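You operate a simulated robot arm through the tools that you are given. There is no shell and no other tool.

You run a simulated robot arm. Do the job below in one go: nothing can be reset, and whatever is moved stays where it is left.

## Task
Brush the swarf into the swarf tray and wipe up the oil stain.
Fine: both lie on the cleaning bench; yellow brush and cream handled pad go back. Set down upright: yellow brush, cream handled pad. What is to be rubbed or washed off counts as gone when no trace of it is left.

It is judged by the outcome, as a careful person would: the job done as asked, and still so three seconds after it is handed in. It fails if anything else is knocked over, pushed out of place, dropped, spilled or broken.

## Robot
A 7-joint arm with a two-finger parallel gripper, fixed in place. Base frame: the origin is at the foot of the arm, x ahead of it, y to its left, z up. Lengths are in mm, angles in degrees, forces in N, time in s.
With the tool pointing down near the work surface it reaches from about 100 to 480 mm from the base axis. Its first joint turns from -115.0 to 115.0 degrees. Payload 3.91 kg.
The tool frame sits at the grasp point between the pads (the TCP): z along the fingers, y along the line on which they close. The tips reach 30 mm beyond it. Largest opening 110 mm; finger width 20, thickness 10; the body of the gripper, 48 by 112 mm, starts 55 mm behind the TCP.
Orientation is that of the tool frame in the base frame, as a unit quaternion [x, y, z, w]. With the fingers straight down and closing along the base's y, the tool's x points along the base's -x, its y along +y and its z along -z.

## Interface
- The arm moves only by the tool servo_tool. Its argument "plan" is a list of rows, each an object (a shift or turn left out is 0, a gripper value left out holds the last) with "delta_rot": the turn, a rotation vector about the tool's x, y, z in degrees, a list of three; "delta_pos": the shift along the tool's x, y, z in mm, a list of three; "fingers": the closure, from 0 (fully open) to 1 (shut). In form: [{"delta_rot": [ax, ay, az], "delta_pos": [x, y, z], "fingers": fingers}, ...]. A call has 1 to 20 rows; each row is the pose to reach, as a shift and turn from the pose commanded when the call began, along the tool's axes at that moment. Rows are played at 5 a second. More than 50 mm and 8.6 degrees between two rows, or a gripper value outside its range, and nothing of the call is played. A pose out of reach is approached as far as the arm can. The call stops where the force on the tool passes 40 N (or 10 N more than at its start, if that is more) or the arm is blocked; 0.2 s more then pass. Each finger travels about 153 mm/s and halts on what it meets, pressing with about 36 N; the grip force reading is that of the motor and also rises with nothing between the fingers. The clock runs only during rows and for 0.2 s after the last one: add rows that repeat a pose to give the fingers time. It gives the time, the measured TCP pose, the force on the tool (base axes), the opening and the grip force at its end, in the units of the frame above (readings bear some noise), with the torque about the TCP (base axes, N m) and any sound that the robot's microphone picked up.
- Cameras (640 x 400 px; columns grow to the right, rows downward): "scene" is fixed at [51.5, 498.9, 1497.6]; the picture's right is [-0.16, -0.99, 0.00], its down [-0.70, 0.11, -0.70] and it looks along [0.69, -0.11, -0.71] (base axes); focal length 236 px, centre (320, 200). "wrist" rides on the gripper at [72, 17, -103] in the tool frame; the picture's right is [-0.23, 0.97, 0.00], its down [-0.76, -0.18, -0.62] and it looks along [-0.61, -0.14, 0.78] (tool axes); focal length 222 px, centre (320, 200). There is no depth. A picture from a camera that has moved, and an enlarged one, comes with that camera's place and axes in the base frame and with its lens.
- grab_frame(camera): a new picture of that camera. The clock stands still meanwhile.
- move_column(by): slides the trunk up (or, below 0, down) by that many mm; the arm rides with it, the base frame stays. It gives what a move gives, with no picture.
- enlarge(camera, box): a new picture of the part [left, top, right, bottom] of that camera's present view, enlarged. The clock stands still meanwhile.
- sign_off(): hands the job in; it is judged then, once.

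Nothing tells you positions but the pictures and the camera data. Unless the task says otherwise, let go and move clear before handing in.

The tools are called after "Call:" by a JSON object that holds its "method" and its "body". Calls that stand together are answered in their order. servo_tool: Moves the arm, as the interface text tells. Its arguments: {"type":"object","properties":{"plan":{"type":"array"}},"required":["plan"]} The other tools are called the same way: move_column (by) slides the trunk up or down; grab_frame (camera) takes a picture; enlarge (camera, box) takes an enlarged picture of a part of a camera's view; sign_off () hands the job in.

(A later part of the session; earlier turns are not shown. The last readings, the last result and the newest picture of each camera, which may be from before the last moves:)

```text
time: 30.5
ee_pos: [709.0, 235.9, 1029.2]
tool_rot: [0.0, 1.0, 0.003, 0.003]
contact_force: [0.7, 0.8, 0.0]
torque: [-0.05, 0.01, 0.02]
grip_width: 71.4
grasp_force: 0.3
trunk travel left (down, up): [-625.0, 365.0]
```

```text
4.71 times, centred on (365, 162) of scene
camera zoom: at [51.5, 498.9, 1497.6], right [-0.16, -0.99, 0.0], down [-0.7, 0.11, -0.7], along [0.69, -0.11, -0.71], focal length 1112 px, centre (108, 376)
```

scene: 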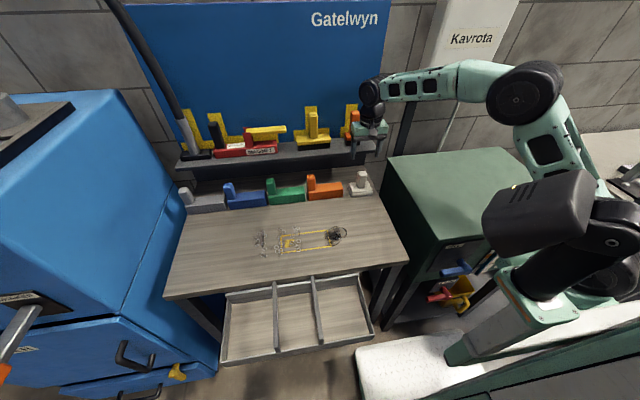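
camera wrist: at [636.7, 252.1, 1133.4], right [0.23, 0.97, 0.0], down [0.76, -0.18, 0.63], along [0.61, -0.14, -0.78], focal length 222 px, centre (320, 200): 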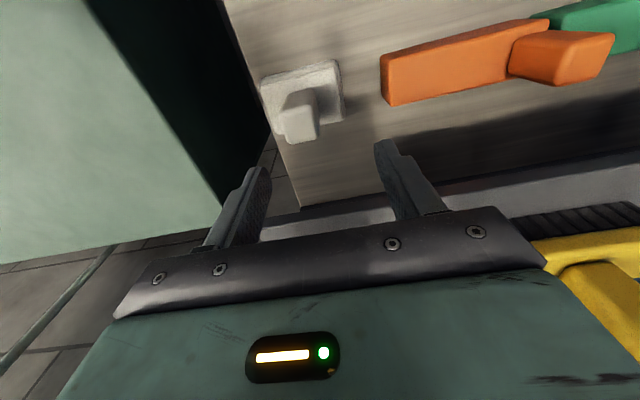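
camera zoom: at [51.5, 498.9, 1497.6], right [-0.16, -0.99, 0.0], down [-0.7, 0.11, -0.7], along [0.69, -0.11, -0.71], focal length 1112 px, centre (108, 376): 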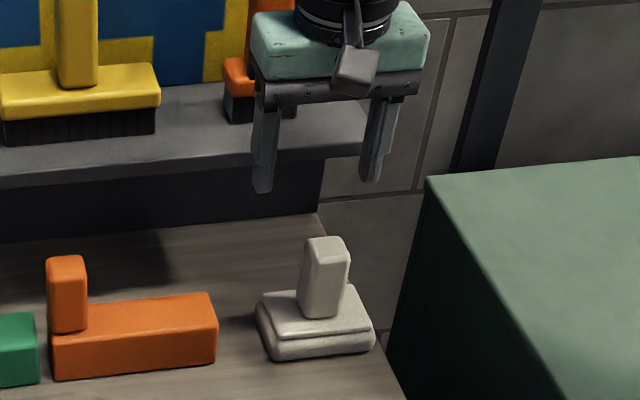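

The pad seems to have shifted a bit toward -y on release. Measuring.

Call:
{"method": "enlarge", "body": {"camera": "wrist", "box": [220, 30, 380, 155]}}

Call:
{"method": "enlarge", "body": {"camera": "scene", "box": [330, 160, 390, 205]}}

```text
3.20 times, centred on (300, 92) of wrist
camera zoom: at [636.7, 252.1, 1133.4], right [0.23, 0.97, 0.0], down [0.76, -0.18, 0.63], along [0.61, -0.14, -0.78], focal length 711 px, centre (384, 544)
```

zoom: 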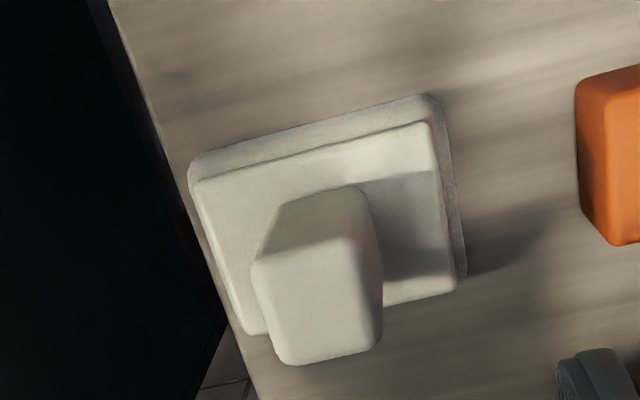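

```text
8.89 times, centred on (360, 182) of scene
camera zoom: at [51.5, 498.9, 1497.6], right [-0.16, -0.99, 0.0], down [-0.7, 0.11, -0.7], along [0.69, -0.11, -0.71], focal length 2100 px, centre (-36, 356)
```

zoom: 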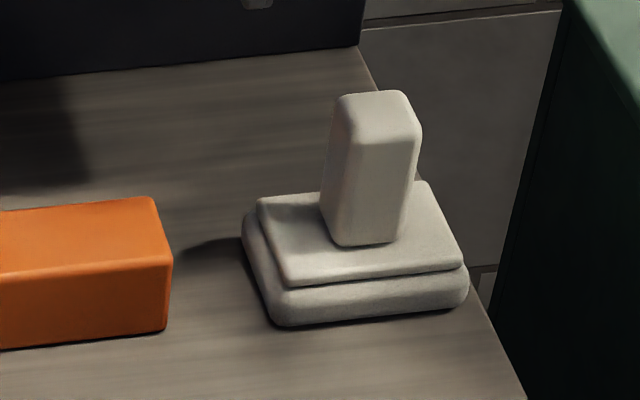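

The pad moved about 16 mm toward -y when the fingers opened. I'll re-grasp it at y≈220, shift it back 16.5 mm, then release more slowly with it pressed lightly down.

Call:
{"method": "servo_tool", "body": {"plan": [{"delta_pos": [0, -8, 20]}, {"delta_pos": [0, -16.5, 50]}, {"delta_pos": [0, -16.5, 85]}, {"delta_pos": [0, -16.5, 108]}, {"delta_pos": [0, -16.5, 114]}, {"delta_pos": [0, -16.5, 114]}, {"delta_pos": [0, -16.5, 114], "fingers": 0.45}, {"delta_pos": [0, -16.5, 114], "fingers": 0.55}, {"delta_pos": [0, -16.5, 114], "fingers": 0.62}, {"delta_pos": [0, -16.5, 114], "fingers": 0.68}, {"delta_pos": [0, -16.5, 114], "fingers": 0.73}, {"delta_pos": [0, -16.5, 114], "fingers": 0.78}, {"delta_pos": [0, -16.5, 114], "fingers": 0.8}]}}

Call:
{"method": "grab_frame", "body": {"camera": "wrist"}}

Call:
{"method": "enlarge", "body": {"camera": "scene", "box": [330, 160, 390, 205]}}

```text
time: 33.3
ee_pos: [709.3, 219.5, 914.3]
tool_rot: [0.0, 1.0, 0.001, 0.002]
contact_force: [-0.7, -0.3, 1.7]
torque: [-0.13, -0.03, -0.01]
grip_width: 31.7
grasp_force: 36.6
trunk travel left (down, up): [-625.0, 365.0]
```

```text
taken
camera wrist: at [637.5, 237.5, 1018.1], right [0.23, 0.97, 0.0], down [0.76, -0.18, 0.63], along [0.61, -0.14, -0.78], focal length 222 px, centre (320, 200)
```

wrist: 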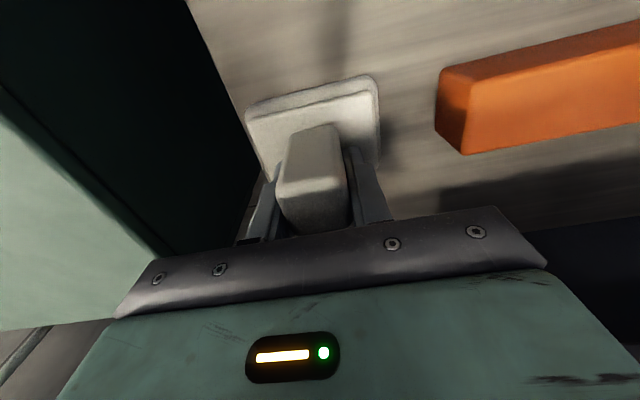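

```text
8.89 times, centred on (360, 182) of scene
camera zoom: at [51.5, 498.9, 1497.6], right [-0.16, -0.99, 0.0], down [-0.7, 0.11, -0.7], along [0.69, -0.11, -0.71], focal length 2100 px, centre (-36, 356)
```

zoom: 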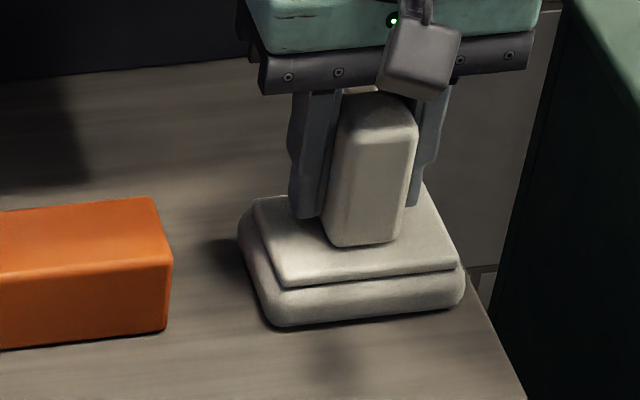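

Call:
{"method": "servo_tool", "body": {"plan": [{"delta_pos": [0, 0, -4]}, {"delta_pos": [0, 5, -4]}, {"delta_pos": [0, 10, -4]}, {"delta_pos": [0, 14.8, -4]}, {"delta_pos": [0, 14.8, -2]}, {"delta_pos": [0, 14.8, 0]}, {"delta_pos": [0, 14.8, 0.5]}, {"delta_pos": [0, 14.8, 0.5]}]}}

Call:
{"method": "enlarge", "body": {"camera": "scene", "box": [330, 160, 390, 205]}}

```text
time: 35.1
ee_pos: [709.9, 234.2, 914.3]
tool_rot: [0.0, 1.0, 0.002, 0.004]
contact_force: [1.0, 0.5, 5.4]
torque: [-0.23, 0.1, -0.01]
grip_width: 31.4
grasp_force: 36.2
trunk travel left (down, up): [-625.0, 365.0]
```

```text
8.89 times, centred on (360, 182) of scene
camera zoom: at [51.5, 498.9, 1497.6], right [-0.16, -0.99, 0.0], down [-0.7, 0.11, -0.7], along [0.69, -0.11, -0.71], focal length 2100 px, centre (-36, 356)
```

zoom: 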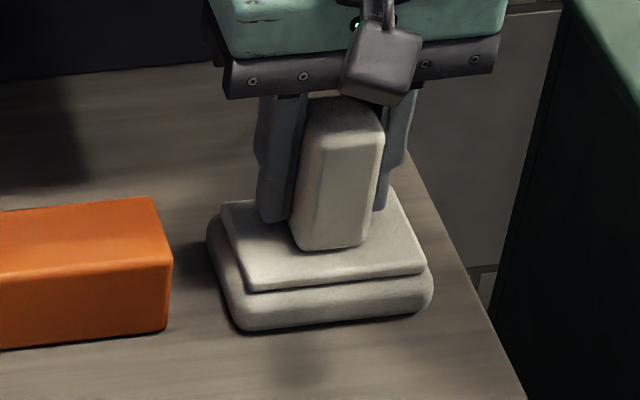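

The pad is exactly back at its original spot. Pressing lightly and opening in small steps.

Call:
{"method": "servo_tool", "body": {"plan": [{"delta_pos": [0, 0, 0.7]}, {"delta_pos": [0, 0, 0.7], "fingers": 0.74}, {"delta_pos": [0, 0, 0.7], "fingers": 0.71}, {"delta_pos": [0, 0, 0.7], "fingers": 0.7}, {"delta_pos": [0, 0, 0.7], "fingers": 0.69}, {"delta_pos": [0, 0, 0.7], "fingers": 0.68}, {"delta_pos": [0, 0, 0.7], "fingers": 0.67}, {"delta_pos": [0, 0, 0.7], "fingers": 0.66}]}}

Call:
{"method": "enlarge", "body": {"camera": "scene", "box": [330, 160, 390, 205]}}

```text
time: 36.9
ee_pos: [710.3, 234.5, 914.3]
tool_rot: [0.0, 1.0, 0.002, 0.002]
contact_force: [-0.1, -0.1, 0.5]
torque: [0.0, 0.02, -0.03]
grip_width: 37.3
grasp_force: 0.0
trunk travel left (down, up): [-625.0, 365.0]
```

```text
8.89 times, centred on (360, 182) of scene
camera zoom: at [51.5, 498.9, 1497.6], right [-0.16, -0.99, 0.0], down [-0.7, 0.11, -0.7], along [0.69, -0.11, -0.71], focal length 2100 px, centre (-36, 356)
```

zoom: 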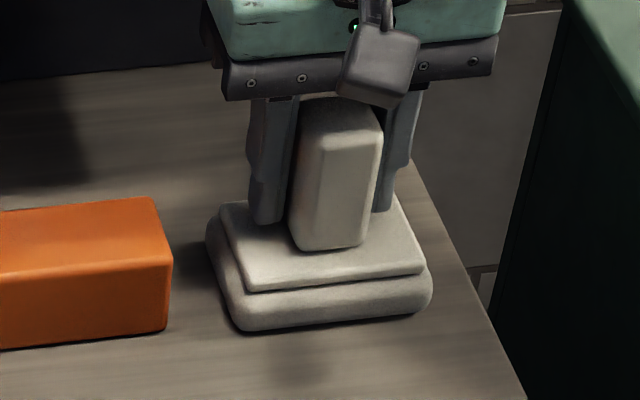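

No shift this time. Rising straight up.

Call:
{"method": "servo_tool", "body": {"plan": [{"delta_pos": [0, 0, -5], "fingers": 0.64}, {"delta_pos": [0, 0, -15], "fingers": 0.6}, {"delta_pos": [0, 0, -40]}, {"delta_pos": [0, 0, -80]}, {"delta_pos": [0, 0, -115]}, {"delta_pos": [0, 0, -115]}]}}

Call:
{"method": "enlarge", "body": {"camera": "scene", "box": [330, 160, 390, 205]}}

```text
time: 38.3
ee_pos: [707.3, 236.9, 1029.1]
tool_rot: [0.0, 1.0, 0.002, 0.002]
contact_force: [-0.2, 0.3, 0.3]
torque: [0.0, 0.01, -0.05]
grip_width: 43.9
grasp_force: 0.1
trunk travel left (down, up): [-625.0, 365.0]
```

```text
8.89 times, centred on (360, 182) of scene
camera zoom: at [51.5, 498.9, 1497.6], right [-0.16, -0.99, 0.0], down [-0.7, 0.11, -0.7], along [0.69, -0.11, -0.71], focal length 2100 px, centre (-36, 356)
```

zoom: 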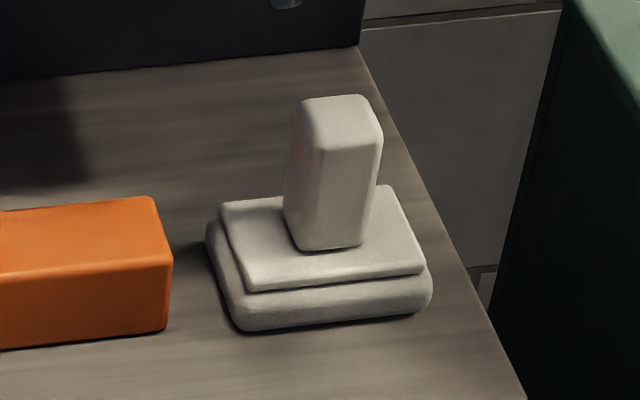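

The pad is home and upright. Now I'll back off and rise to get a close view of the yellow brush on the shelf.

Call:
{"method": "servo_tool", "body": {"plan": [{"delta_pos": [30, 0, -10]}, {"delta_pos": [65, 20, -30]}, {"delta_pos": [90, 60, -60]}, {"delta_pos": [100, 100, -80]}, {"delta_pos": [100, 140, -100]}, {"delta_pos": [90, 163, -120]}, {"delta_pos": [90, 163, -120]}]}}

Call:
{"method": "move_column", "body": {"by": 110}}

Call:
{"method": "grab_frame", "body": {"camera": "wrist"}}

Call:
{"method": "grab_frame", "body": {"camera": "scene"}}

```text
refused: row 3 steps farther than a row can; nothing moved
```

```text
time: 39.8
ee_pos: [709.5, 236.5, 1139.5]
tool_rot: [0.0, 1.0, 0.001, 0.003]
contact_force: [1.0, 0.2, -0.7]
torque: [-0.03, -0.01, -0.01]
grip_width: 44.3
grasp_force: 0.0
trunk travel left (down, up): [-735.0, 255.0]
```

```text
taken
camera wrist: at [636.2, 254.0, 1242.6], right [0.23, 0.97, 0.0], down [0.76, -0.18, 0.63], along [0.61, -0.14, -0.78], focal length 222 px, centre (320, 200)
```

wrist: 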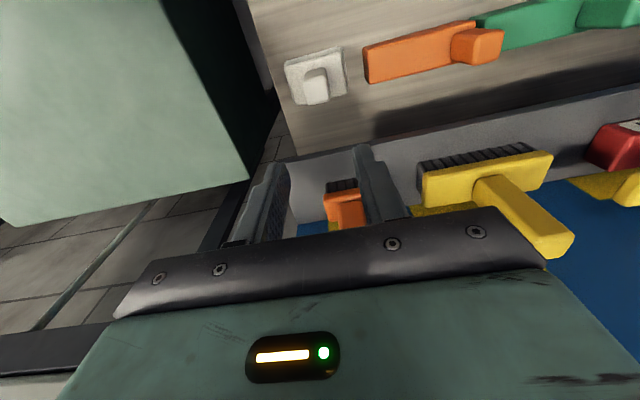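

```text
taken
```

scene: 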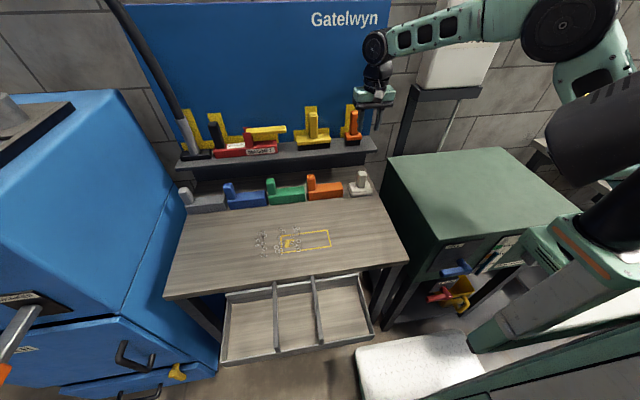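

Call:
{"method": "enlarge", "body": {"camera": "wrist", "box": [400, 130, 600, 270]}}

```text
2.86 times, centred on (500, 200) of wrist
camera zoom: at [636.2, 254.0, 1242.6], right [0.23, 0.97, 0.0], down [0.76, -0.18, 0.63], along [0.61, -0.14, -0.78], focal length 635 px, centre (-194, 200)
```

zoom: 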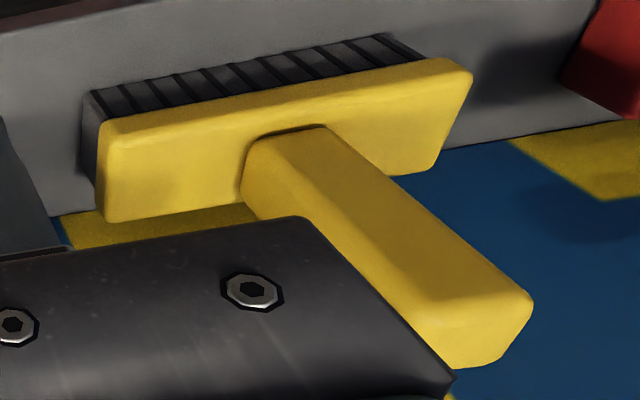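

Brush handle: centre ≈ (811, 401), top z ≈ 1130, block top ≈ 1043. I'll tilt the hand 20° back so the wrist stays clear of the backboard, and line up in front of it.

Call:
{"method": "servo_tool", "body": {"plan": [{"delta_pos": [40, 0, -10]}, {"delta_pos": [70, 30, -20], "delta_rot": [0, -4, 0]}, {"delta_pos": [80, 65, -30], "delta_rot": [0, -8, 0]}, {"delta_pos": [80, 100, -30], "delta_rot": [0, -12, 0]}, {"delta_pos": [70, 135, -30], "delta_rot": [0, -16, 0]}, {"delta_pos": [50, 165, -30], "delta_rot": [0, -20, 0], "fingers": 0.4}, {"delta_pos": [50, 165, -30], "delta_rot": [0, -20, 0]}]}}

Call:
{"method": "grab_frame", "body": {"camera": "wrist"}}

Call:
{"method": "grab_frame", "body": {"camera": "scene"}}

```text
time: 41.4
ee_pos: [658.6, 403.4, 1170.6]
tool_rot: [0.0, 0.984, 0.002, 0.177]
contact_force: [0.2, 0.9, 0.5]
torque: [0.02, -0.01, 0.01]
grip_width: 66.0
grasp_force: 0.0
trunk travel left (down, up): [-735.0, 255.0]
```

```text
taken
camera wrist: at [555.2, 420.6, 1242.2], right [0.21, 0.97, 0.08], down [0.5, -0.18, 0.85], along [0.84, -0.14, -0.52], focal length 222 px, centre (320, 200)
```

wrist: 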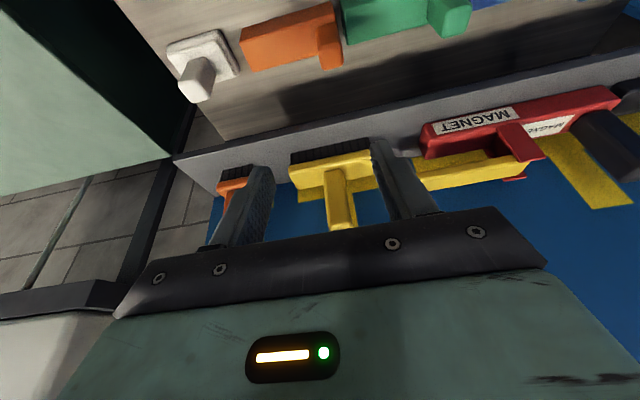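

```text
taken
```

scene: 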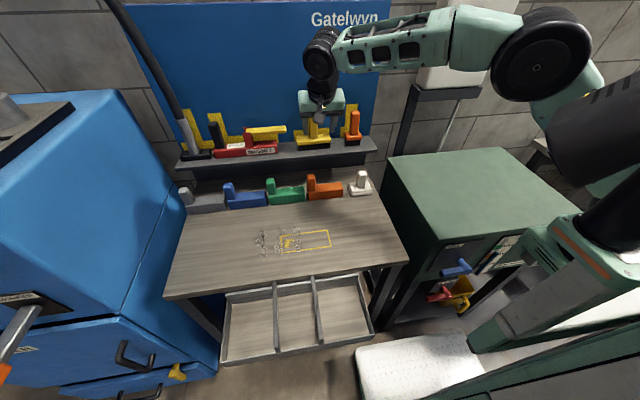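

Call:
{"method": "enlarge", "body": {"camera": "wrist", "box": [260, 130, 420, 240]}}

```text
3.64 times, centred on (340, 185) of wrist
camera zoom: at [555.2, 420.6, 1242.2], right [0.21, 0.97, 0.08], down [0.5, -0.18, 0.85], along [0.84, -0.14, -0.52], focal length 808 px, centre (247, 254)
```

zoom: 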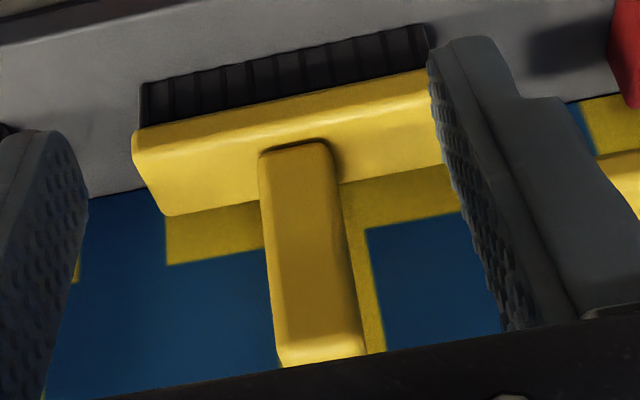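

Call:
{"method": "servo_tool", "body": {"plan": [{"delta_pos": [-18, -1, 28]}, {"delta_pos": [-37, -2, 57]}, {"delta_pos": [-55, -2, 85]}, {"delta_pos": [-75, -2, 100]}, {"delta_pos": [-95, -2, 116]}, {"delta_pos": [-95, -2, 116]}]}}

Call:
{"method": "grab_frame", "body": {"camera": "wrist"}}

Call:
{"method": "enlarge", "body": {"camera": "scene", "box": [260, 60, 400, 160]}}

```text
time: 42.8
ee_pos: [784.3, 395.0, 1092.4]
tool_rot: [0.001, 0.984, 0.002, 0.177]
contact_force: [0.2, 0.1, -0.4]
torque: [-0.01, 0.01, -0.01]
grip_width: 65.8
grasp_force: 0.0
out of reach, approached as far as the arm can: row 5, 6
trunk travel left (down, up): [-735.0, 255.0]
```

```text
taken
camera wrist: at [680.3, 413.4, 1163.8], right [0.21, 0.97, 0.08], down [0.5, -0.18, 0.85], along [0.84, -0.14, -0.52], focal length 222 px, centre (320, 200)
```

wrist: 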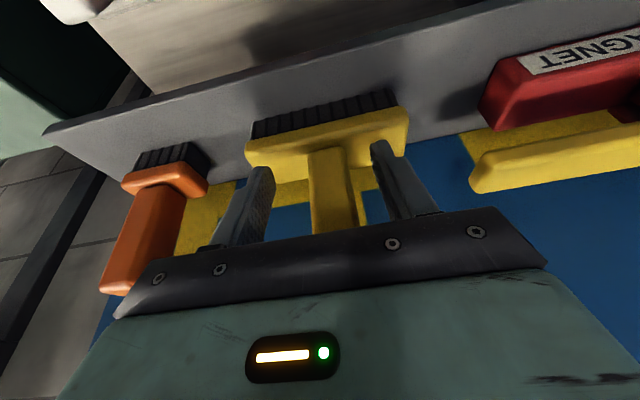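

```text
4.00 times, centred on (330, 110) of scene
camera zoom: at [51.5, 498.9, 1497.6], right [-0.16, -0.99, 0.0], down [-0.7, 0.11, -0.7], along [0.69, -0.11, -0.71], focal length 945 px, centre (280, 560)
```

zoom: 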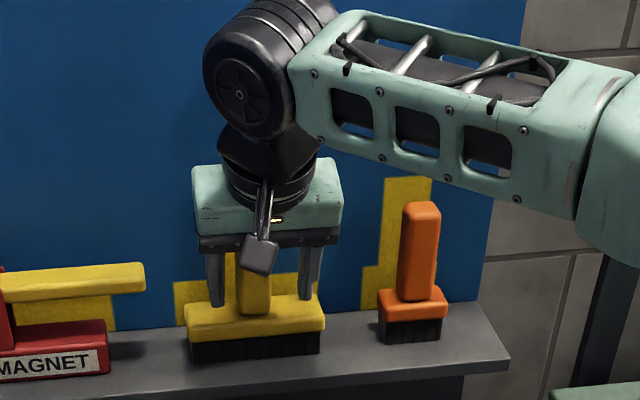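

Just short of reach from here. Raising the trunk brings the shoulder level with the wrist and gives more reach; I'll do that and come down again with the arm.

Call:
{"method": "move_column", "body": {"by": 160}}

Call:
{"method": "servo_tool", "body": {"plan": [{"delta_pos": [0, 0, -10]}, {"delta_pos": [0, 0, -10]}]}}

```text
time: 44.6
ee_pos: [782.6, 395.9, 1252.2]
tool_rot: [0.001, 0.984, 0.002, 0.176]
contact_force: [0.0, 1.0, -0.2]
torque: [-0.01, 0.0, -0.01]
grip_width: 65.8
grasp_force: 0.1
trunk travel left (down, up): [-895.0, 95.0]
```

```text
time: 45.2
ee_pos: [778.4, 395.9, 1261.2]
tool_rot: [0.001, 0.984, 0.002, 0.176]
contact_force: [0.4, 0.4, -0.3]
torque: [0.02, -0.01, -0.01]
grip_width: 66.1
grasp_force: 0.0
trunk travel left (down, up): [-895.0, 95.0]
```

Call:
{"method": "servo_tool", "body": {"plan": [{"delta_pos": [15, 1, 40]}, {"delta_pos": [29, 3, 80]}, {"delta_pos": [43, 5, 115]}, {"delta_pos": [49, 5.5, 132]}, {"delta_pos": [45, 5.5, 145]}, {"delta_pos": [38, 5.6, 160]}, {"delta_pos": [31, 5.6, 173]}, {"delta_pos": [31, 5.6, 173]}]}}

Call:
{"method": "grab_frame", "body": {"camera": "wrist"}}

Call:
{"method": "enlarge", "body": {"camera": "scene", "box": [260, 60, 400, 160]}}

```text
time: 47.0
ee_pos: [798.6, 391.9, 1091.4]
tool_rot: [0.0, 0.984, 0.001, 0.177]
contact_force: [-0.3, 0.5, -0.3]
torque: [-0.02, 0.04, 0.02]
grip_width: 65.9
grasp_force: 0.0
out of reach, approached as far as the arm can: row 6, 7, 8
trunk travel left (down, up): [-895.0, 95.0]
```

```text
taken
camera wrist: at [695.3, 410.2, 1164.1], right [0.21, 0.97, 0.08], down [0.5, -0.18, 0.85], along [0.84, -0.14, -0.52], focal length 222 px, centre (320, 200)
```

wrist: 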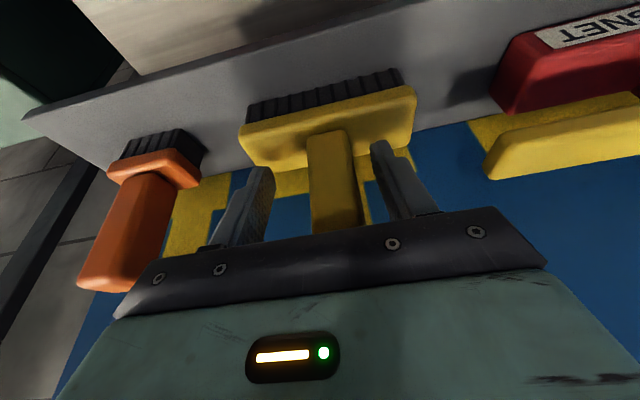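

```text
4.00 times, centred on (330, 110) of scene
camera zoom: at [51.5, 498.9, 1497.6], right [-0.16, -0.99, 0.0], down [-0.7, 0.11, -0.7], along [0.69, -0.11, -0.71], focal length 945 px, centre (280, 560)
```

zoom: 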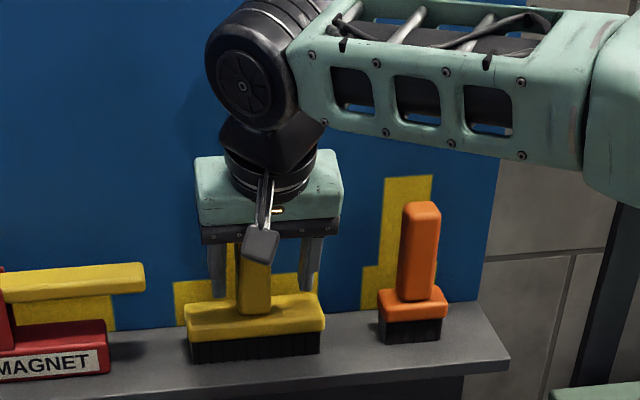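

Closer, but still ~15 mm short. Tilting to 35° should bring the handle within reach.

Call:
{"method": "servo_tool", "body": {"plan": [{"delta_pos": [0, 3, -3], "delta_rot": [0, -5, 0]}, {"delta_pos": [0, 6, -3], "delta_rot": [0, -10, 0]}, {"delta_pos": [0, 9, -1], "delta_rot": [0, -15, 0]}, {"delta_pos": [-5, 9.6, 3], "delta_rot": [0, -15, 0]}, {"delta_pos": [-10, 9.6, 8.4], "delta_rot": [0, -15, 0]}, {"delta_pos": [-10, 9.6, 8.4], "delta_rot": [0, -15, 0]}]}}

Call:
{"method": "grab_frame", "body": {"camera": "wrist"}}

Call:
{"method": "enlarge", "body": {"camera": "scene", "box": [260, 60, 400, 160]}}

```text
time: 48.4
ee_pos: [811.3, 402.2, 1087.4]
tool_rot: [0.002, 0.953, 0.002, 0.304]
contact_force: [0.3, -0.1, 0.4]
torque: [0.0, 0.06, 0.0]
grip_width: 66.1
grasp_force: 0.1
out of reach, approached as far as the arm can: row 1, 2, 3, 4
trunk travel left (down, up): [-895.0, 95.0]
```

```text
taken
camera wrist: at [692.9, 420.8, 1130.1], right [0.19, 0.97, 0.14], down [0.26, -0.18, 0.95], along [0.95, -0.14, -0.29], focal length 222 px, centre (320, 200)
```

wrist: 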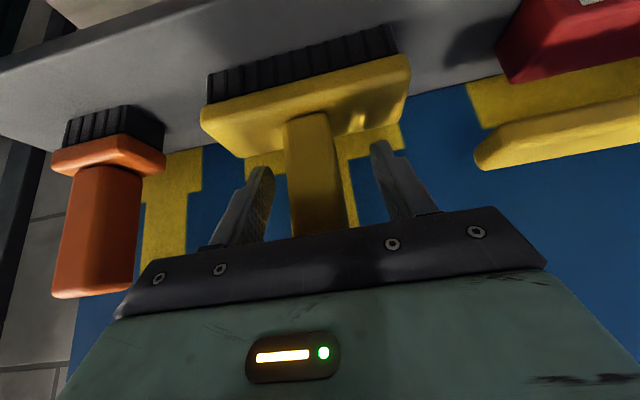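

```text
4.00 times, centred on (330, 110) of scene
camera zoom: at [51.5, 498.9, 1497.6], right [-0.16, -0.99, 0.0], down [-0.7, 0.11, -0.7], along [0.69, -0.11, -0.71], focal length 945 px, centre (280, 560)
```

zoom: 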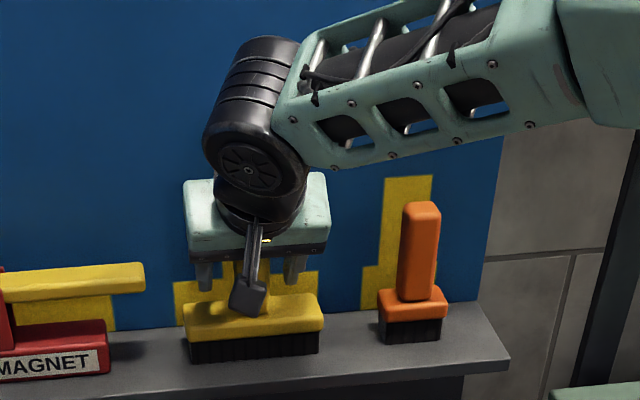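

The handle sits between the fingers. Closing on it.

Call:
{"method": "servo_tool", "body": {"plan": [{"fingers": 0.55}, {"fingers": 0.65}, {"fingers": 0.72}, {"fingers": 0.78}, {"fingers": 0.85}, {"fingers": 0.85}]}}

Call:
{"method": "enlarge", "body": {"camera": "scene", "box": [260, 60, 400, 160]}}

Call:
{"method": "grab_frame", "body": {"camera": "wrist"}}

```text
time: 49.8
ee_pos: [811.8, 403.2, 1087.2]
tool_rot: [0.0, 0.953, 0.001, 0.303]
contact_force: [-0.9, 0.0, 0.9]
torque: [-0.18, -0.01, 0.05]
grip_width: 29.6
grasp_force: 35.9
trunk travel left (down, up): [-895.0, 95.0]
```

```text
4.00 times, centred on (330, 110) of scene
camera zoom: at [51.5, 498.9, 1497.6], right [-0.16, -0.99, 0.0], down [-0.7, 0.11, -0.7], along [0.69, -0.11, -0.71], focal length 945 px, centre (280, 560)
```

zoom: 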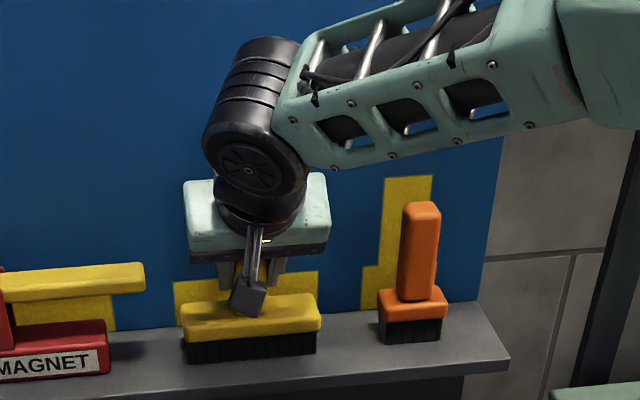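

```text
taken
camera wrist: at [692.9, 420.7, 1129.8], right [0.19, 0.97, 0.13], down [0.26, -0.18, 0.95], along [0.95, -0.14, -0.29], focal length 222 px, centre (320, 200)
```

wrist: 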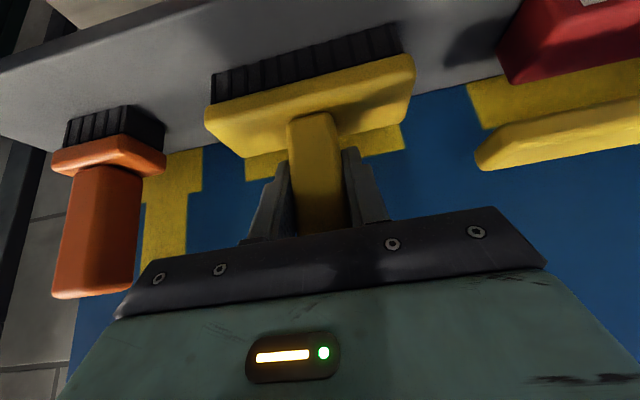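

Brush gripped (29.6 mm). Its home TCP will be about (811.8, 400.3, 1087). Lifting with the trunk and pulling it clear of the shelf.

Call:
{"method": "move_column", "body": {"by": 50}}

Call:
{"method": "servo_tool", "body": {"plan": [{"delta_pos": [20, 0, -14]}, {"delta_pos": [49, 0, -35]}, {"delta_pos": [82, 0, -58]}, {"delta_pos": [114, 0, -81]}, {"delta_pos": [147, 10, -104]}, {"delta_pos": [163, 40, -116]}, {"delta_pos": [163, 80, -116]}, {"delta_pos": [163, 120, -116]}, {"delta_pos": [163, 160, -116]}, {"delta_pos": [163, 200, -116]}, {"delta_pos": [163, 200, -116]}]}}

Call:
{"method": "grab_frame", "body": {"camera": "wrist"}}

Call:
{"method": "grab_frame", "body": {"camera": "scene"}}

```text
time: 50.7
ee_pos: [811.7, 402.2, 1137.1]
tool_rot: [0.001, 0.953, 0.001, 0.303]
contact_force: [0.2, -0.8, -2.8]
torque: [0.0, 0.01, -0.02]
grip_width: 29.7
grasp_force: 36.1
trunk travel left (down, up): [-945.0, 45.0]
```

```text
time: 53.1
ee_pos: [592.4, 554.9, 1143.8]
tool_rot: [0.001, 0.953, 0.001, 0.303]
contact_force: [-0.5, -0.7, -1.3]
torque: [-0.01, 0.04, 0.01]
grip_width: 29.7
grasp_force: 35.9
out of reach, approached as far as the arm can: row 9, 10, 11
trunk travel left (down, up): [-945.0, 45.0]
```

```text
taken
camera wrist: at [475.4, 572.8, 1186.3], right [0.19, 0.97, 0.13], down [0.26, -0.18, 0.95], along [0.95, -0.14, -0.29], focal length 222 px, centre (320, 200)
```

wrist: 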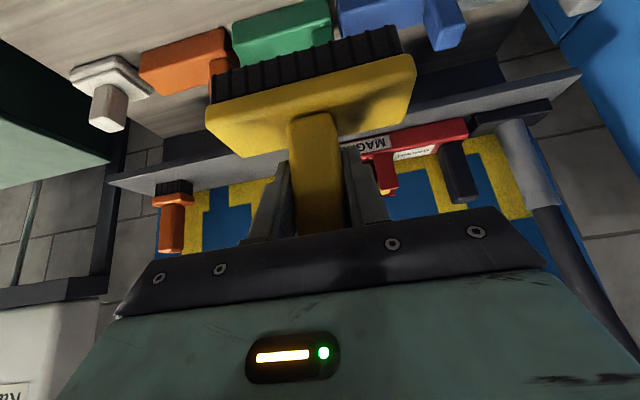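

```text
taken
```

scene: 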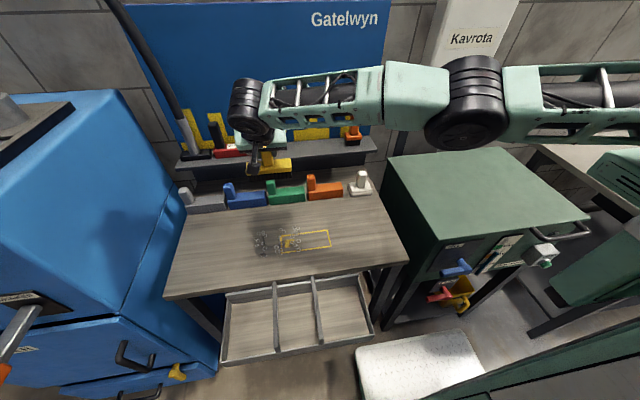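

At this azimuth the wrist is near a joint limit with the hand facing straight +x. I'll yaw the brush ~25° toward the swarf and sweep it diagonally toward the base over the front edge (still well within the tray's span). First retreat, yaw, and then lower the trunk.

Call:
{"method": "servo_tool", "body": {"plan": [{"delta_pos": [14, -15, -28]}, {"delta_pos": [28, -30, -56]}, {"delta_pos": [42, -45, -85]}, {"delta_pos": [55, -60, -112]}, {"delta_pos": [55, -60, -112], "delta_rot": [-3.6, 0, -5.1]}, {"delta_pos": [55, -60, -112], "delta_rot": [-7.2, 0, -10.2]}, {"delta_pos": [55, -60, -112], "delta_rot": [-10.8, 0, -15.3]}, {"delta_pos": [55, -60, -112], "delta_rot": [-14.4, 0, -20.4]}, {"delta_pos": [55, -60, -112], "delta_rot": [-14.4, 0, -20.4]}]}}

Call:
{"method": "move_column", "body": {"by": -200}}

Call:
{"method": "grab_frame", "body": {"camera": "scene"}}

Call:
{"method": "grab_frame", "body": {"camera": "wrist"}}

```text
time: 55.3
ee_pos: [491.6, 474.7, 1145.8]
tool_rot: [-0.216, 0.933, 0.019, 0.288]
contact_force: [0.0, 0.0, -1.2]
torque: [0.05, 0.0, 0.01]
grip_width: 29.4
grasp_force: 36.2
trunk travel left (down, up): [-945.0, 45.0]
stopped in row 9: the arm was blocked; the commanded pose is now the measured one
```

```text
time: 57.5
ee_pos: [492.2, 474.7, 945.8]
tool_rot: [-0.216, 0.933, 0.02, 0.287]
contact_force: [-0.6, 0.1, -0.9]
torque: [0.0, 0.02, 0.0]
grip_width: 29.7
grasp_force: 36.5
trunk travel left (down, up): [-745.0, 245.0]
```

```text
taken
```

scene: 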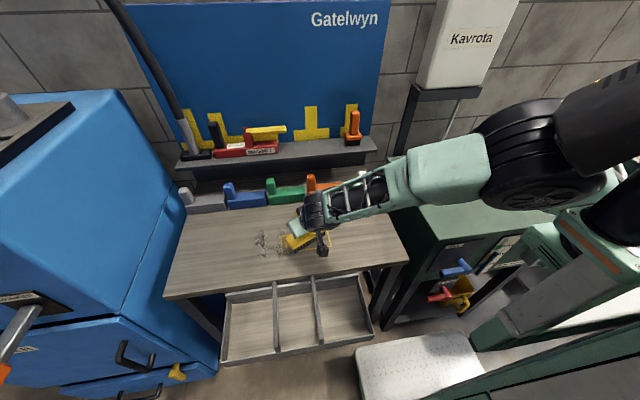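

```text
taken
camera wrist: at [376.9, 446.3, 991.8], right [-0.24, 0.97, 0.04], down [0.31, 0.04, 0.95], along [0.92, 0.24, -0.31], focal length 222 px, centre (320, 200)
```

wrist: 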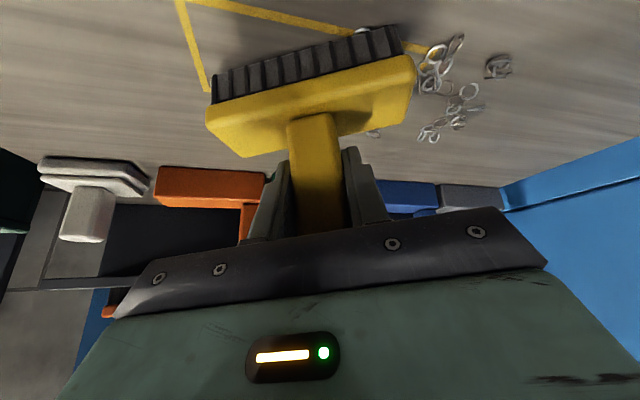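

The arm stopped short of the planned height, so the brush is now only ~15 mm above the bench; nothing touched. I'll raise it straight up and correct the slight roll.

Call:
{"method": "servo_tool", "body": {"plan": [{"delta_pos": [-14, -2, -21]}, {"delta_pos": [-27, -4.4, -42]}, {"delta_pos": [-27, -4.4, -42], "delta_rot": [-2.2, -1.1, 1.25]}, {"delta_pos": [-27, -4.4, -42], "delta_rot": [-4.4, -2.2, 2.5]}, {"delta_pos": [-27, -4.4, -42], "delta_rot": [-4.4, -2.2, 2.5]}]}}

Call:
{"method": "grab_frame", "body": {"camera": "wrist"}}

Call:
{"method": "enlarge", "body": {"camera": "scene", "box": [230, 170, 390, 270]}}

```text
time: 58.9
ee_pos: [511.4, 448.7, 938.7]
tool_rot: [-0.207, 0.934, 0.018, 0.29]
contact_force: [-1.6, 2.6, 18.8]
torque: [1.37, 0.23, 0.11]
grip_width: 29.7
grasp_force: 35.8
trunk travel left (down, up): [-745.0, 245.0]
stopped in row 5: the arm was blocked; the commanded pose is now the measured one
```

```text
taken
camera wrist: at [395.9, 421.7, 984.0], right [-0.22, 0.98, 0.04], down [0.31, 0.03, 0.95], along [0.93, 0.22, -0.3], focal length 222 px, centre (320, 200)
```

wrist: 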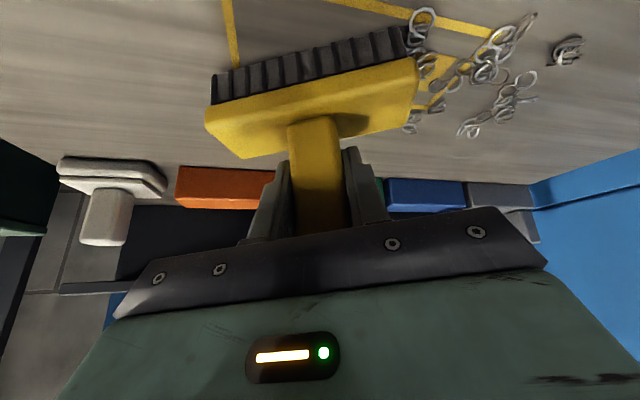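

```text
4.00 times, centred on (310, 220) of scene
camera zoom: at [51.5, 498.9, 1497.6], right [-0.16, -0.99, 0.0], down [-0.7, 0.11, -0.7], along [0.69, -0.11, -0.71], focal length 945 px, centre (360, 120)
```

zoom: 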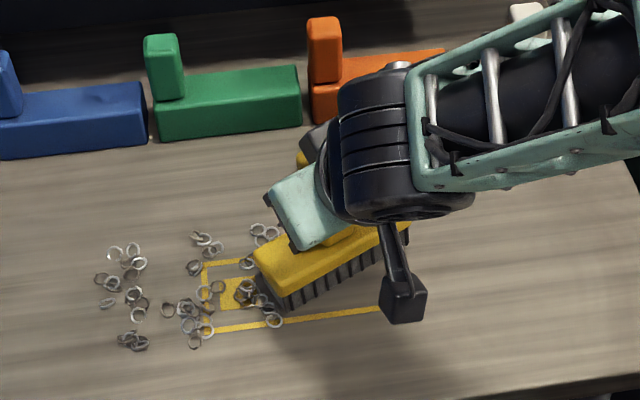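

It's against a joint limit and drifted down into contact. Lifting with the trunk to get clear, then I'll re-pose the arm.

Call:
{"method": "move_column", "body": {"by": 150}}

Call:
{"method": "grab_frame", "body": {"camera": "scene"}}

Call:
{"method": "grab_frame", "body": {"camera": "wrist"}}

```text
time: 60.6
ee_pos: [510.6, 446.8, 1087.6]
tool_rot: [-0.208, 0.935, 0.016, 0.288]
contact_force: [-1.0, 0.4, -0.3]
torque: [0.01, 0.03, -0.01]
grip_width: 29.9
grasp_force: 35.7
trunk travel left (down, up): [-895.0, 95.0]
```

```text
taken
```

scene: 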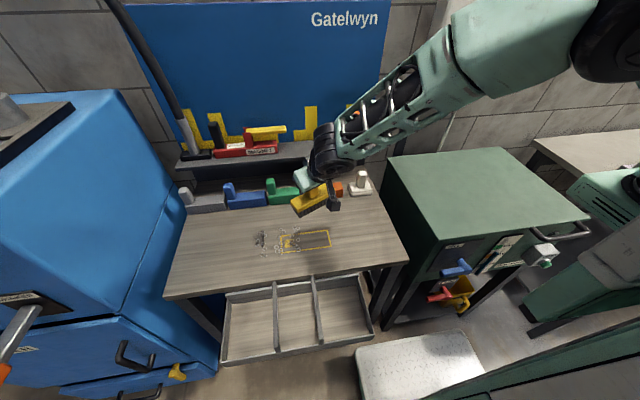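

```text
taken
camera wrist: at [394.9, 420.6, 1132.9], right [-0.22, 0.98, 0.04], down [0.31, 0.03, 0.95], along [0.93, 0.22, -0.31], focal length 222 px, centre (320, 200)
```

wrist: 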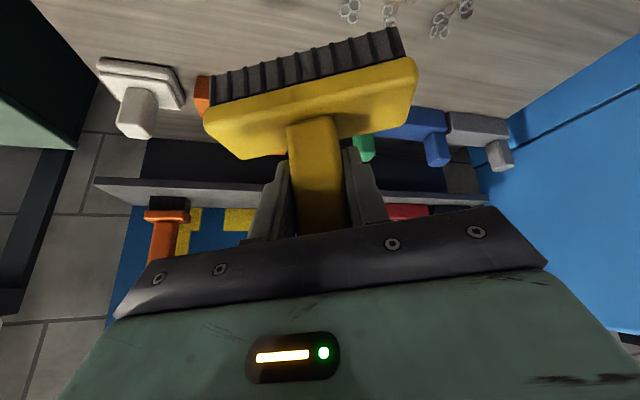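

Clear now. I'll straighten the hand to vertical in free air to bring the arm back to a comfortable posture and see which way the elbow sits.

Call:
{"method": "servo_tool", "body": {"plan": [{"delta_rot": [0, 7, 0]}, {"delta_rot": [0, 14, 0]}, {"delta_rot": [0, 21, 0]}, {"delta_rot": [0, 28, 0]}, {"delta_rot": [0, 33, 0]}, {"delta_rot": [0, 33, 0]}]}}

Call:
{"method": "grab_frame", "body": {"camera": "scene"}}

```text
time: 62.0
ee_pos: [510.5, 448.2, 1088.4]
tool_rot: [-0.203, 0.978, -0.044, 0.01]
contact_force: [-0.5, 0.8, -1.2]
torque: [0.04, 0.04, -0.01]
grip_width: 29.6
grasp_force: 36.1
trunk travel left (down, up): [-895.0, 95.0]
```

```text
taken
```

scene: 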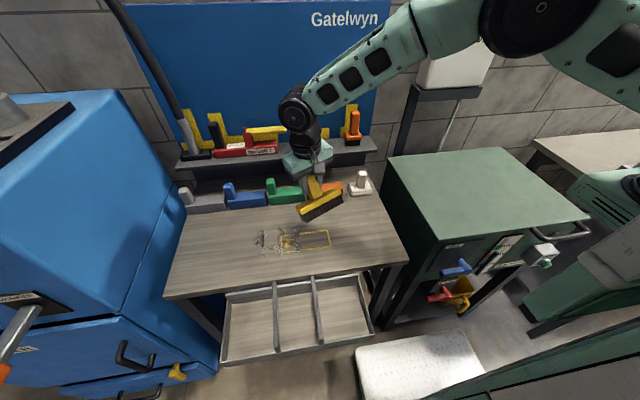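

The arm is elbow-up and comfortable again with the hand vertical. The limit came from the trunk being too high (wrist nearly straight), so I'll walk the trunk down while raising the hand, keeping the brush well above the bench.

Call:
{"method": "servo_tool", "body": {"plan": [{"delta_rot": [-5.2, 0, 0], "delta_pos": [0, -3, -30]}, {"delta_rot": [-5.2, 0, 0], "delta_pos": [0, -6, -70]}, {"delta_rot": [-5.2, 0, 0], "delta_pos": [0, -10, -110]}, {"delta_rot": [-5.2, 0, 0], "delta_pos": [0, -13.5, -149]}, {"delta_rot": [-5.2, 0, 0], "delta_pos": [0, -13.5, -149]}]}}

```text
time: 63.2
ee_pos: [509.6, 447.1, 1238.2]
tool_rot: [-0.203, 0.979, 0.001, 0.001]
contact_force: [0.7, 0.5, -0.5]
torque: [0.03, -0.01, 0.03]
grip_width: 29.6
grasp_force: 36.1
trunk travel left (down, up): [-895.0, 95.0]
```

Call:
{"method": "move_column", "body": {"by": -230}}

Call:
{"method": "servo_tool", "body": {"plan": [{"delta_pos": [0, 0, -40]}, {"delta_pos": [0, 0, -80]}, {"delta_pos": [0, 0, -120]}, {"delta_pos": [0, 0, -150]}, {"delta_pos": [0, 0, -150]}]}}

Call:
{"method": "grab_frame", "body": {"camera": "scene"}}

```text
time: 65.6
ee_pos: [510.1, 447.6, 1007.3]
tool_rot: [-0.204, 0.979, 0.002, 0.002]
contact_force: [-0.6, -0.1, -1.8]
torque: [0.02, -0.04, -0.04]
grip_width: 29.5
grasp_force: 36.2
trunk travel left (down, up): [-665.0, 325.0]
```

```text
time: 66.8
ee_pos: [512.4, 446.6, 1154.1]
tool_rot: [-0.204, 0.979, 0.001, 0.002]
contact_force: [0.0, -0.4, -1.5]
torque: [0.03, -0.03, -0.01]
grip_width: 29.9
grasp_force: 36.1
trunk travel left (down, up): [-665.0, 325.0]
```

```text
taken
```

scene: 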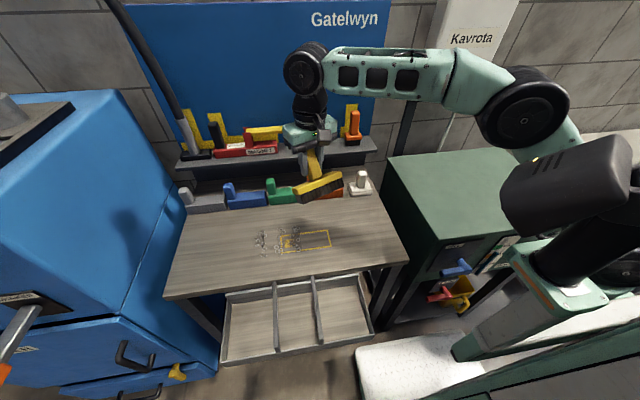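

Call:
{"method": "move_column", "body": {"by": -140}}

Call:
{"method": "servo_tool", "body": {"plan": [{"delta_rot": [0, -7, 0], "delta_pos": [0, 0, -5]}, {"delta_rot": [0, -14, 0], "delta_pos": [0, 0, -5]}, {"delta_rot": [0, -21, 0], "delta_pos": [0, 0, -5]}, {"delta_rot": [0, -28, 0], "delta_pos": [0, 0, -5]}, {"delta_rot": [0, -35.3, 0], "delta_pos": [0, 0, -5]}, {"delta_rot": [0, -35.3, 0], "delta_pos": [0, 0, -5]}]}}

Call:
{"method": "grab_frame", "body": {"camera": "scene"}}

Call:
{"method": "grab_frame", "body": {"camera": "wrist"}}

```text
time: 68.5
ee_pos: [512.0, 447.6, 1014.8]
tool_rot: [-0.204, 0.979, 0.001, 0.001]
contact_force: [0.1, 0.0, -2.0]
torque: [0.02, -0.04, -0.04]
grip_width: 29.4
grasp_force: 35.7
trunk travel left (down, up): [-525.0, 465.0]
```

```text
time: 69.9
ee_pos: [512.1, 446.0, 1019.7]
tool_rot: [-0.194, 0.932, 0.064, 0.299]
contact_force: [-0.3, 0.4, -1.0]
torque: [0.02, 0.01, 0.02]
grip_width: 29.6
grasp_force: 36.0
trunk travel left (down, up): [-525.0, 465.0]
```

```text
taken
```

scene: 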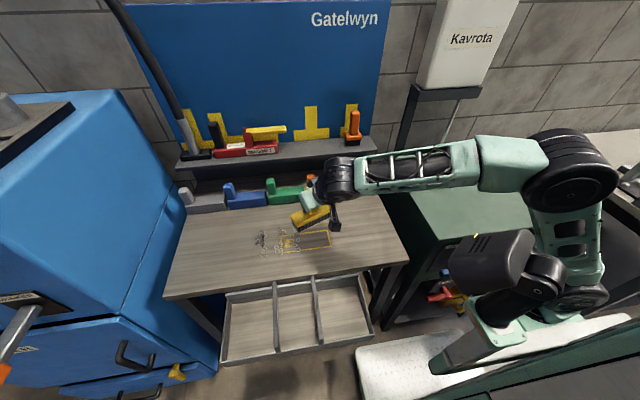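

```text
taken
camera wrist: at [395.9, 415.1, 1061.2], right [-0.22, 0.97, 0.13], down [0.31, -0.06, 0.95], along [0.93, 0.25, -0.28], focal length 222 px, centre (320, 200)
```

wrist: 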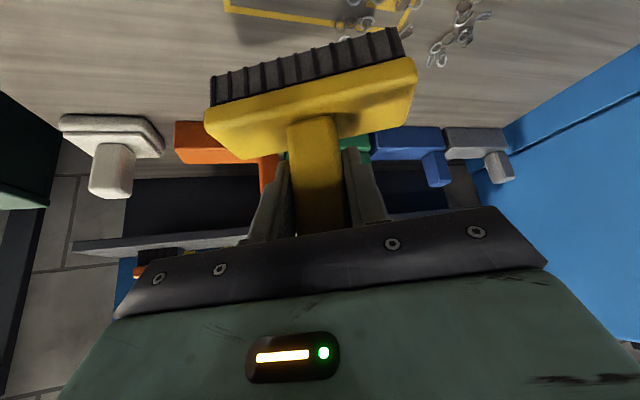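

Exact pose this time. Let me re-check the swarf.

Call:
{"method": "enlarge", "body": {"camera": "scene", "box": [230, 200, 350, 275]}}

Call:
{"method": "enlarge", "body": {"camera": "wrist", "box": [210, 0, 520, 120]}}

```text
5.33 times, centred on (290, 238) of scene
camera zoom: at [51.5, 498.9, 1497.6], right [-0.16, -0.99, 0.0], down [-0.7, 0.11, -0.7], along [0.69, -0.11, -0.71], focal length 1260 px, centre (480, 0)
```

zoom: 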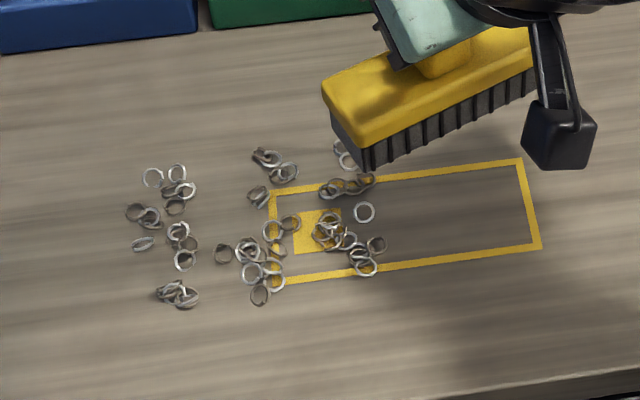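

```text
2.06 times, centred on (365, 60) of wrist
camera zoom: at [395.9, 415.1, 1061.2], right [-0.22, 0.97, 0.13], down [0.31, -0.06, 0.95], along [0.93, 0.25, -0.28], focal length 459 px, centre (227, 489)
```

zoom: 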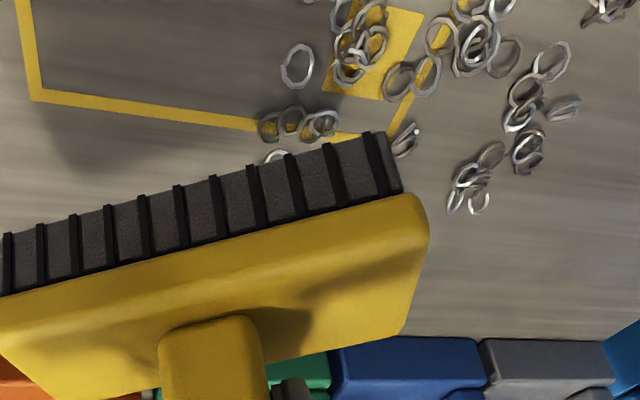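

Swarf is undisturbed: x 460–575, y 490–652. Moving the brush behind it, to about (604, 646), still raised.

Call:
{"method": "servo_tool", "body": {"plan": [{"delta_pos": [-20, 24, 19]}, {"delta_pos": [-40, 49, 37]}, {"delta_pos": [-61, 73, 56]}, {"delta_pos": [-81, 98, 75]}, {"delta_pos": [-101, 122, 93]}, {"delta_pos": [-121.5, 146.5, 112]}, {"delta_pos": [-121.5, 146.5, 112]}]}}

Call:
{"method": "grab_frame", "body": {"camera": "wrist"}}

Call:
{"method": "enlarge", "body": {"camera": "scene", "box": [200, 150, 360, 270]}}

```text
time: 71.5
ee_pos: [581.2, 577.4, 981.5]
tool_rot: [-0.194, 0.933, 0.063, 0.298]
contact_force: [0.4, 0.2, -1.3]
torque: [-0.02, -0.01, 0.01]
grip_width: 29.8
grasp_force: 36.7
out of reach, approached as far as the arm can: row 4, 5, 6, 7
trunk travel left (down, up): [-525.0, 465.0]
```

```text
taken
camera wrist: at [466.6, 545.1, 1023.3], right [-0.22, 0.97, 0.13], down [0.31, -0.06, 0.95], along [0.93, 0.25, -0.28], focal length 222 px, centre (320, 200)
```

wrist: 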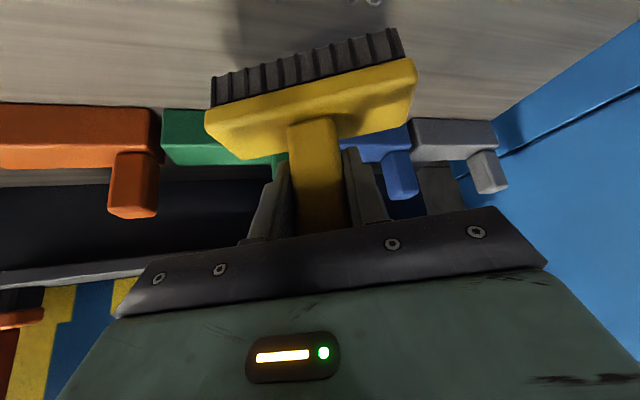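

```text
3.33 times, centred on (280, 210) of scene
camera zoom: at [51.5, 498.9, 1497.6], right [-0.16, -0.99, 0.0], down [-0.7, 0.11, -0.7], along [0.69, -0.11, -0.71], focal length 788 px, centre (453, 167)
```

zoom: 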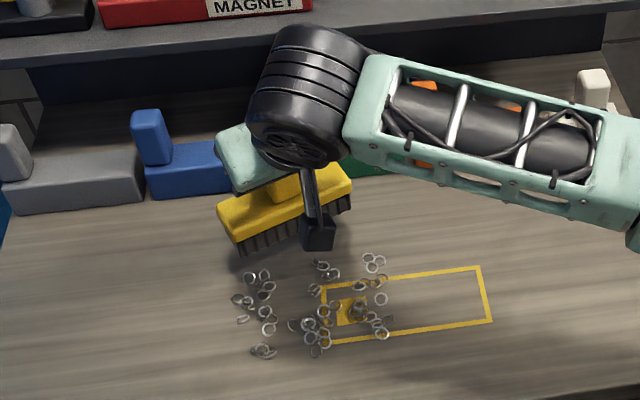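

Call:
{"method": "grab_frame", "body": {"camera": "scene"}}

```text
taken
```

scene: 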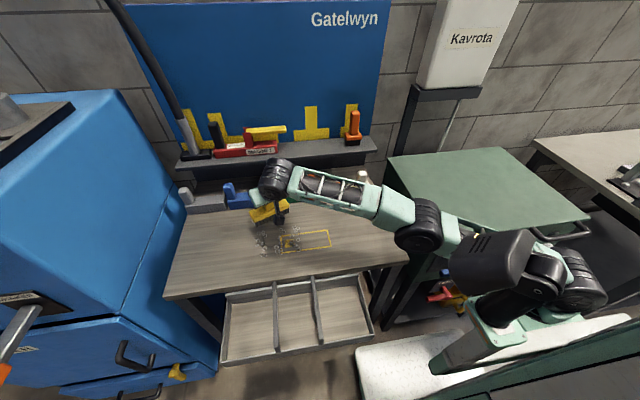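

The arm is fully stretched at this trunk height. Putting the shoulder level with the wrist and leaning the hand 10° more (so the bristles' leading edge does the work) will gain the reach I need.

Call:
{"method": "move_column", "body": {"by": 110}}

Call:
{"method": "servo_tool", "body": {"plan": [{"delta_rot": [0, -5, 0], "delta_pos": [0, 0, 0]}, {"delta_rot": [0, -10, 0], "delta_pos": [0, 0, 0]}, {"delta_rot": [0, -10, 0], "delta_pos": [17.5, 0, 24.3]}, {"delta_rot": [0, -10, 0], "delta_pos": [35, 0, 48.7]}, {"delta_rot": [0, -10, 0], "delta_pos": [35, 0, 48.7]}]}}

Call:
{"method": "grab_frame", "body": {"camera": "scene"}}

```text
time: 72.9
ee_pos: [581.6, 576.3, 1089.8]
tool_rot: [-0.194, 0.932, 0.062, 0.299]
contact_force: [0.4, 0.5, -1.9]
torque: [0.01, -0.01, 0.0]
grip_width: 29.8
grasp_force: 36.6
trunk travel left (down, up): [-635.0, 355.0]
```

```text
time: 74.1
ee_pos: [581.3, 577.6, 1029.6]
tool_rot: [-0.188, 0.903, 0.08, 0.379]
contact_force: [0.2, -0.1, -0.6]
torque: [0.0, 0.01, -0.03]
grip_width: 29.7
grasp_force: 35.8
trunk travel left (down, up): [-635.0, 355.0]
```

```text
taken
```

scene: 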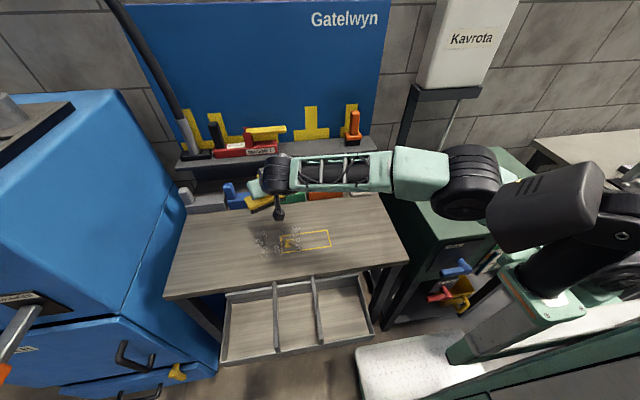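

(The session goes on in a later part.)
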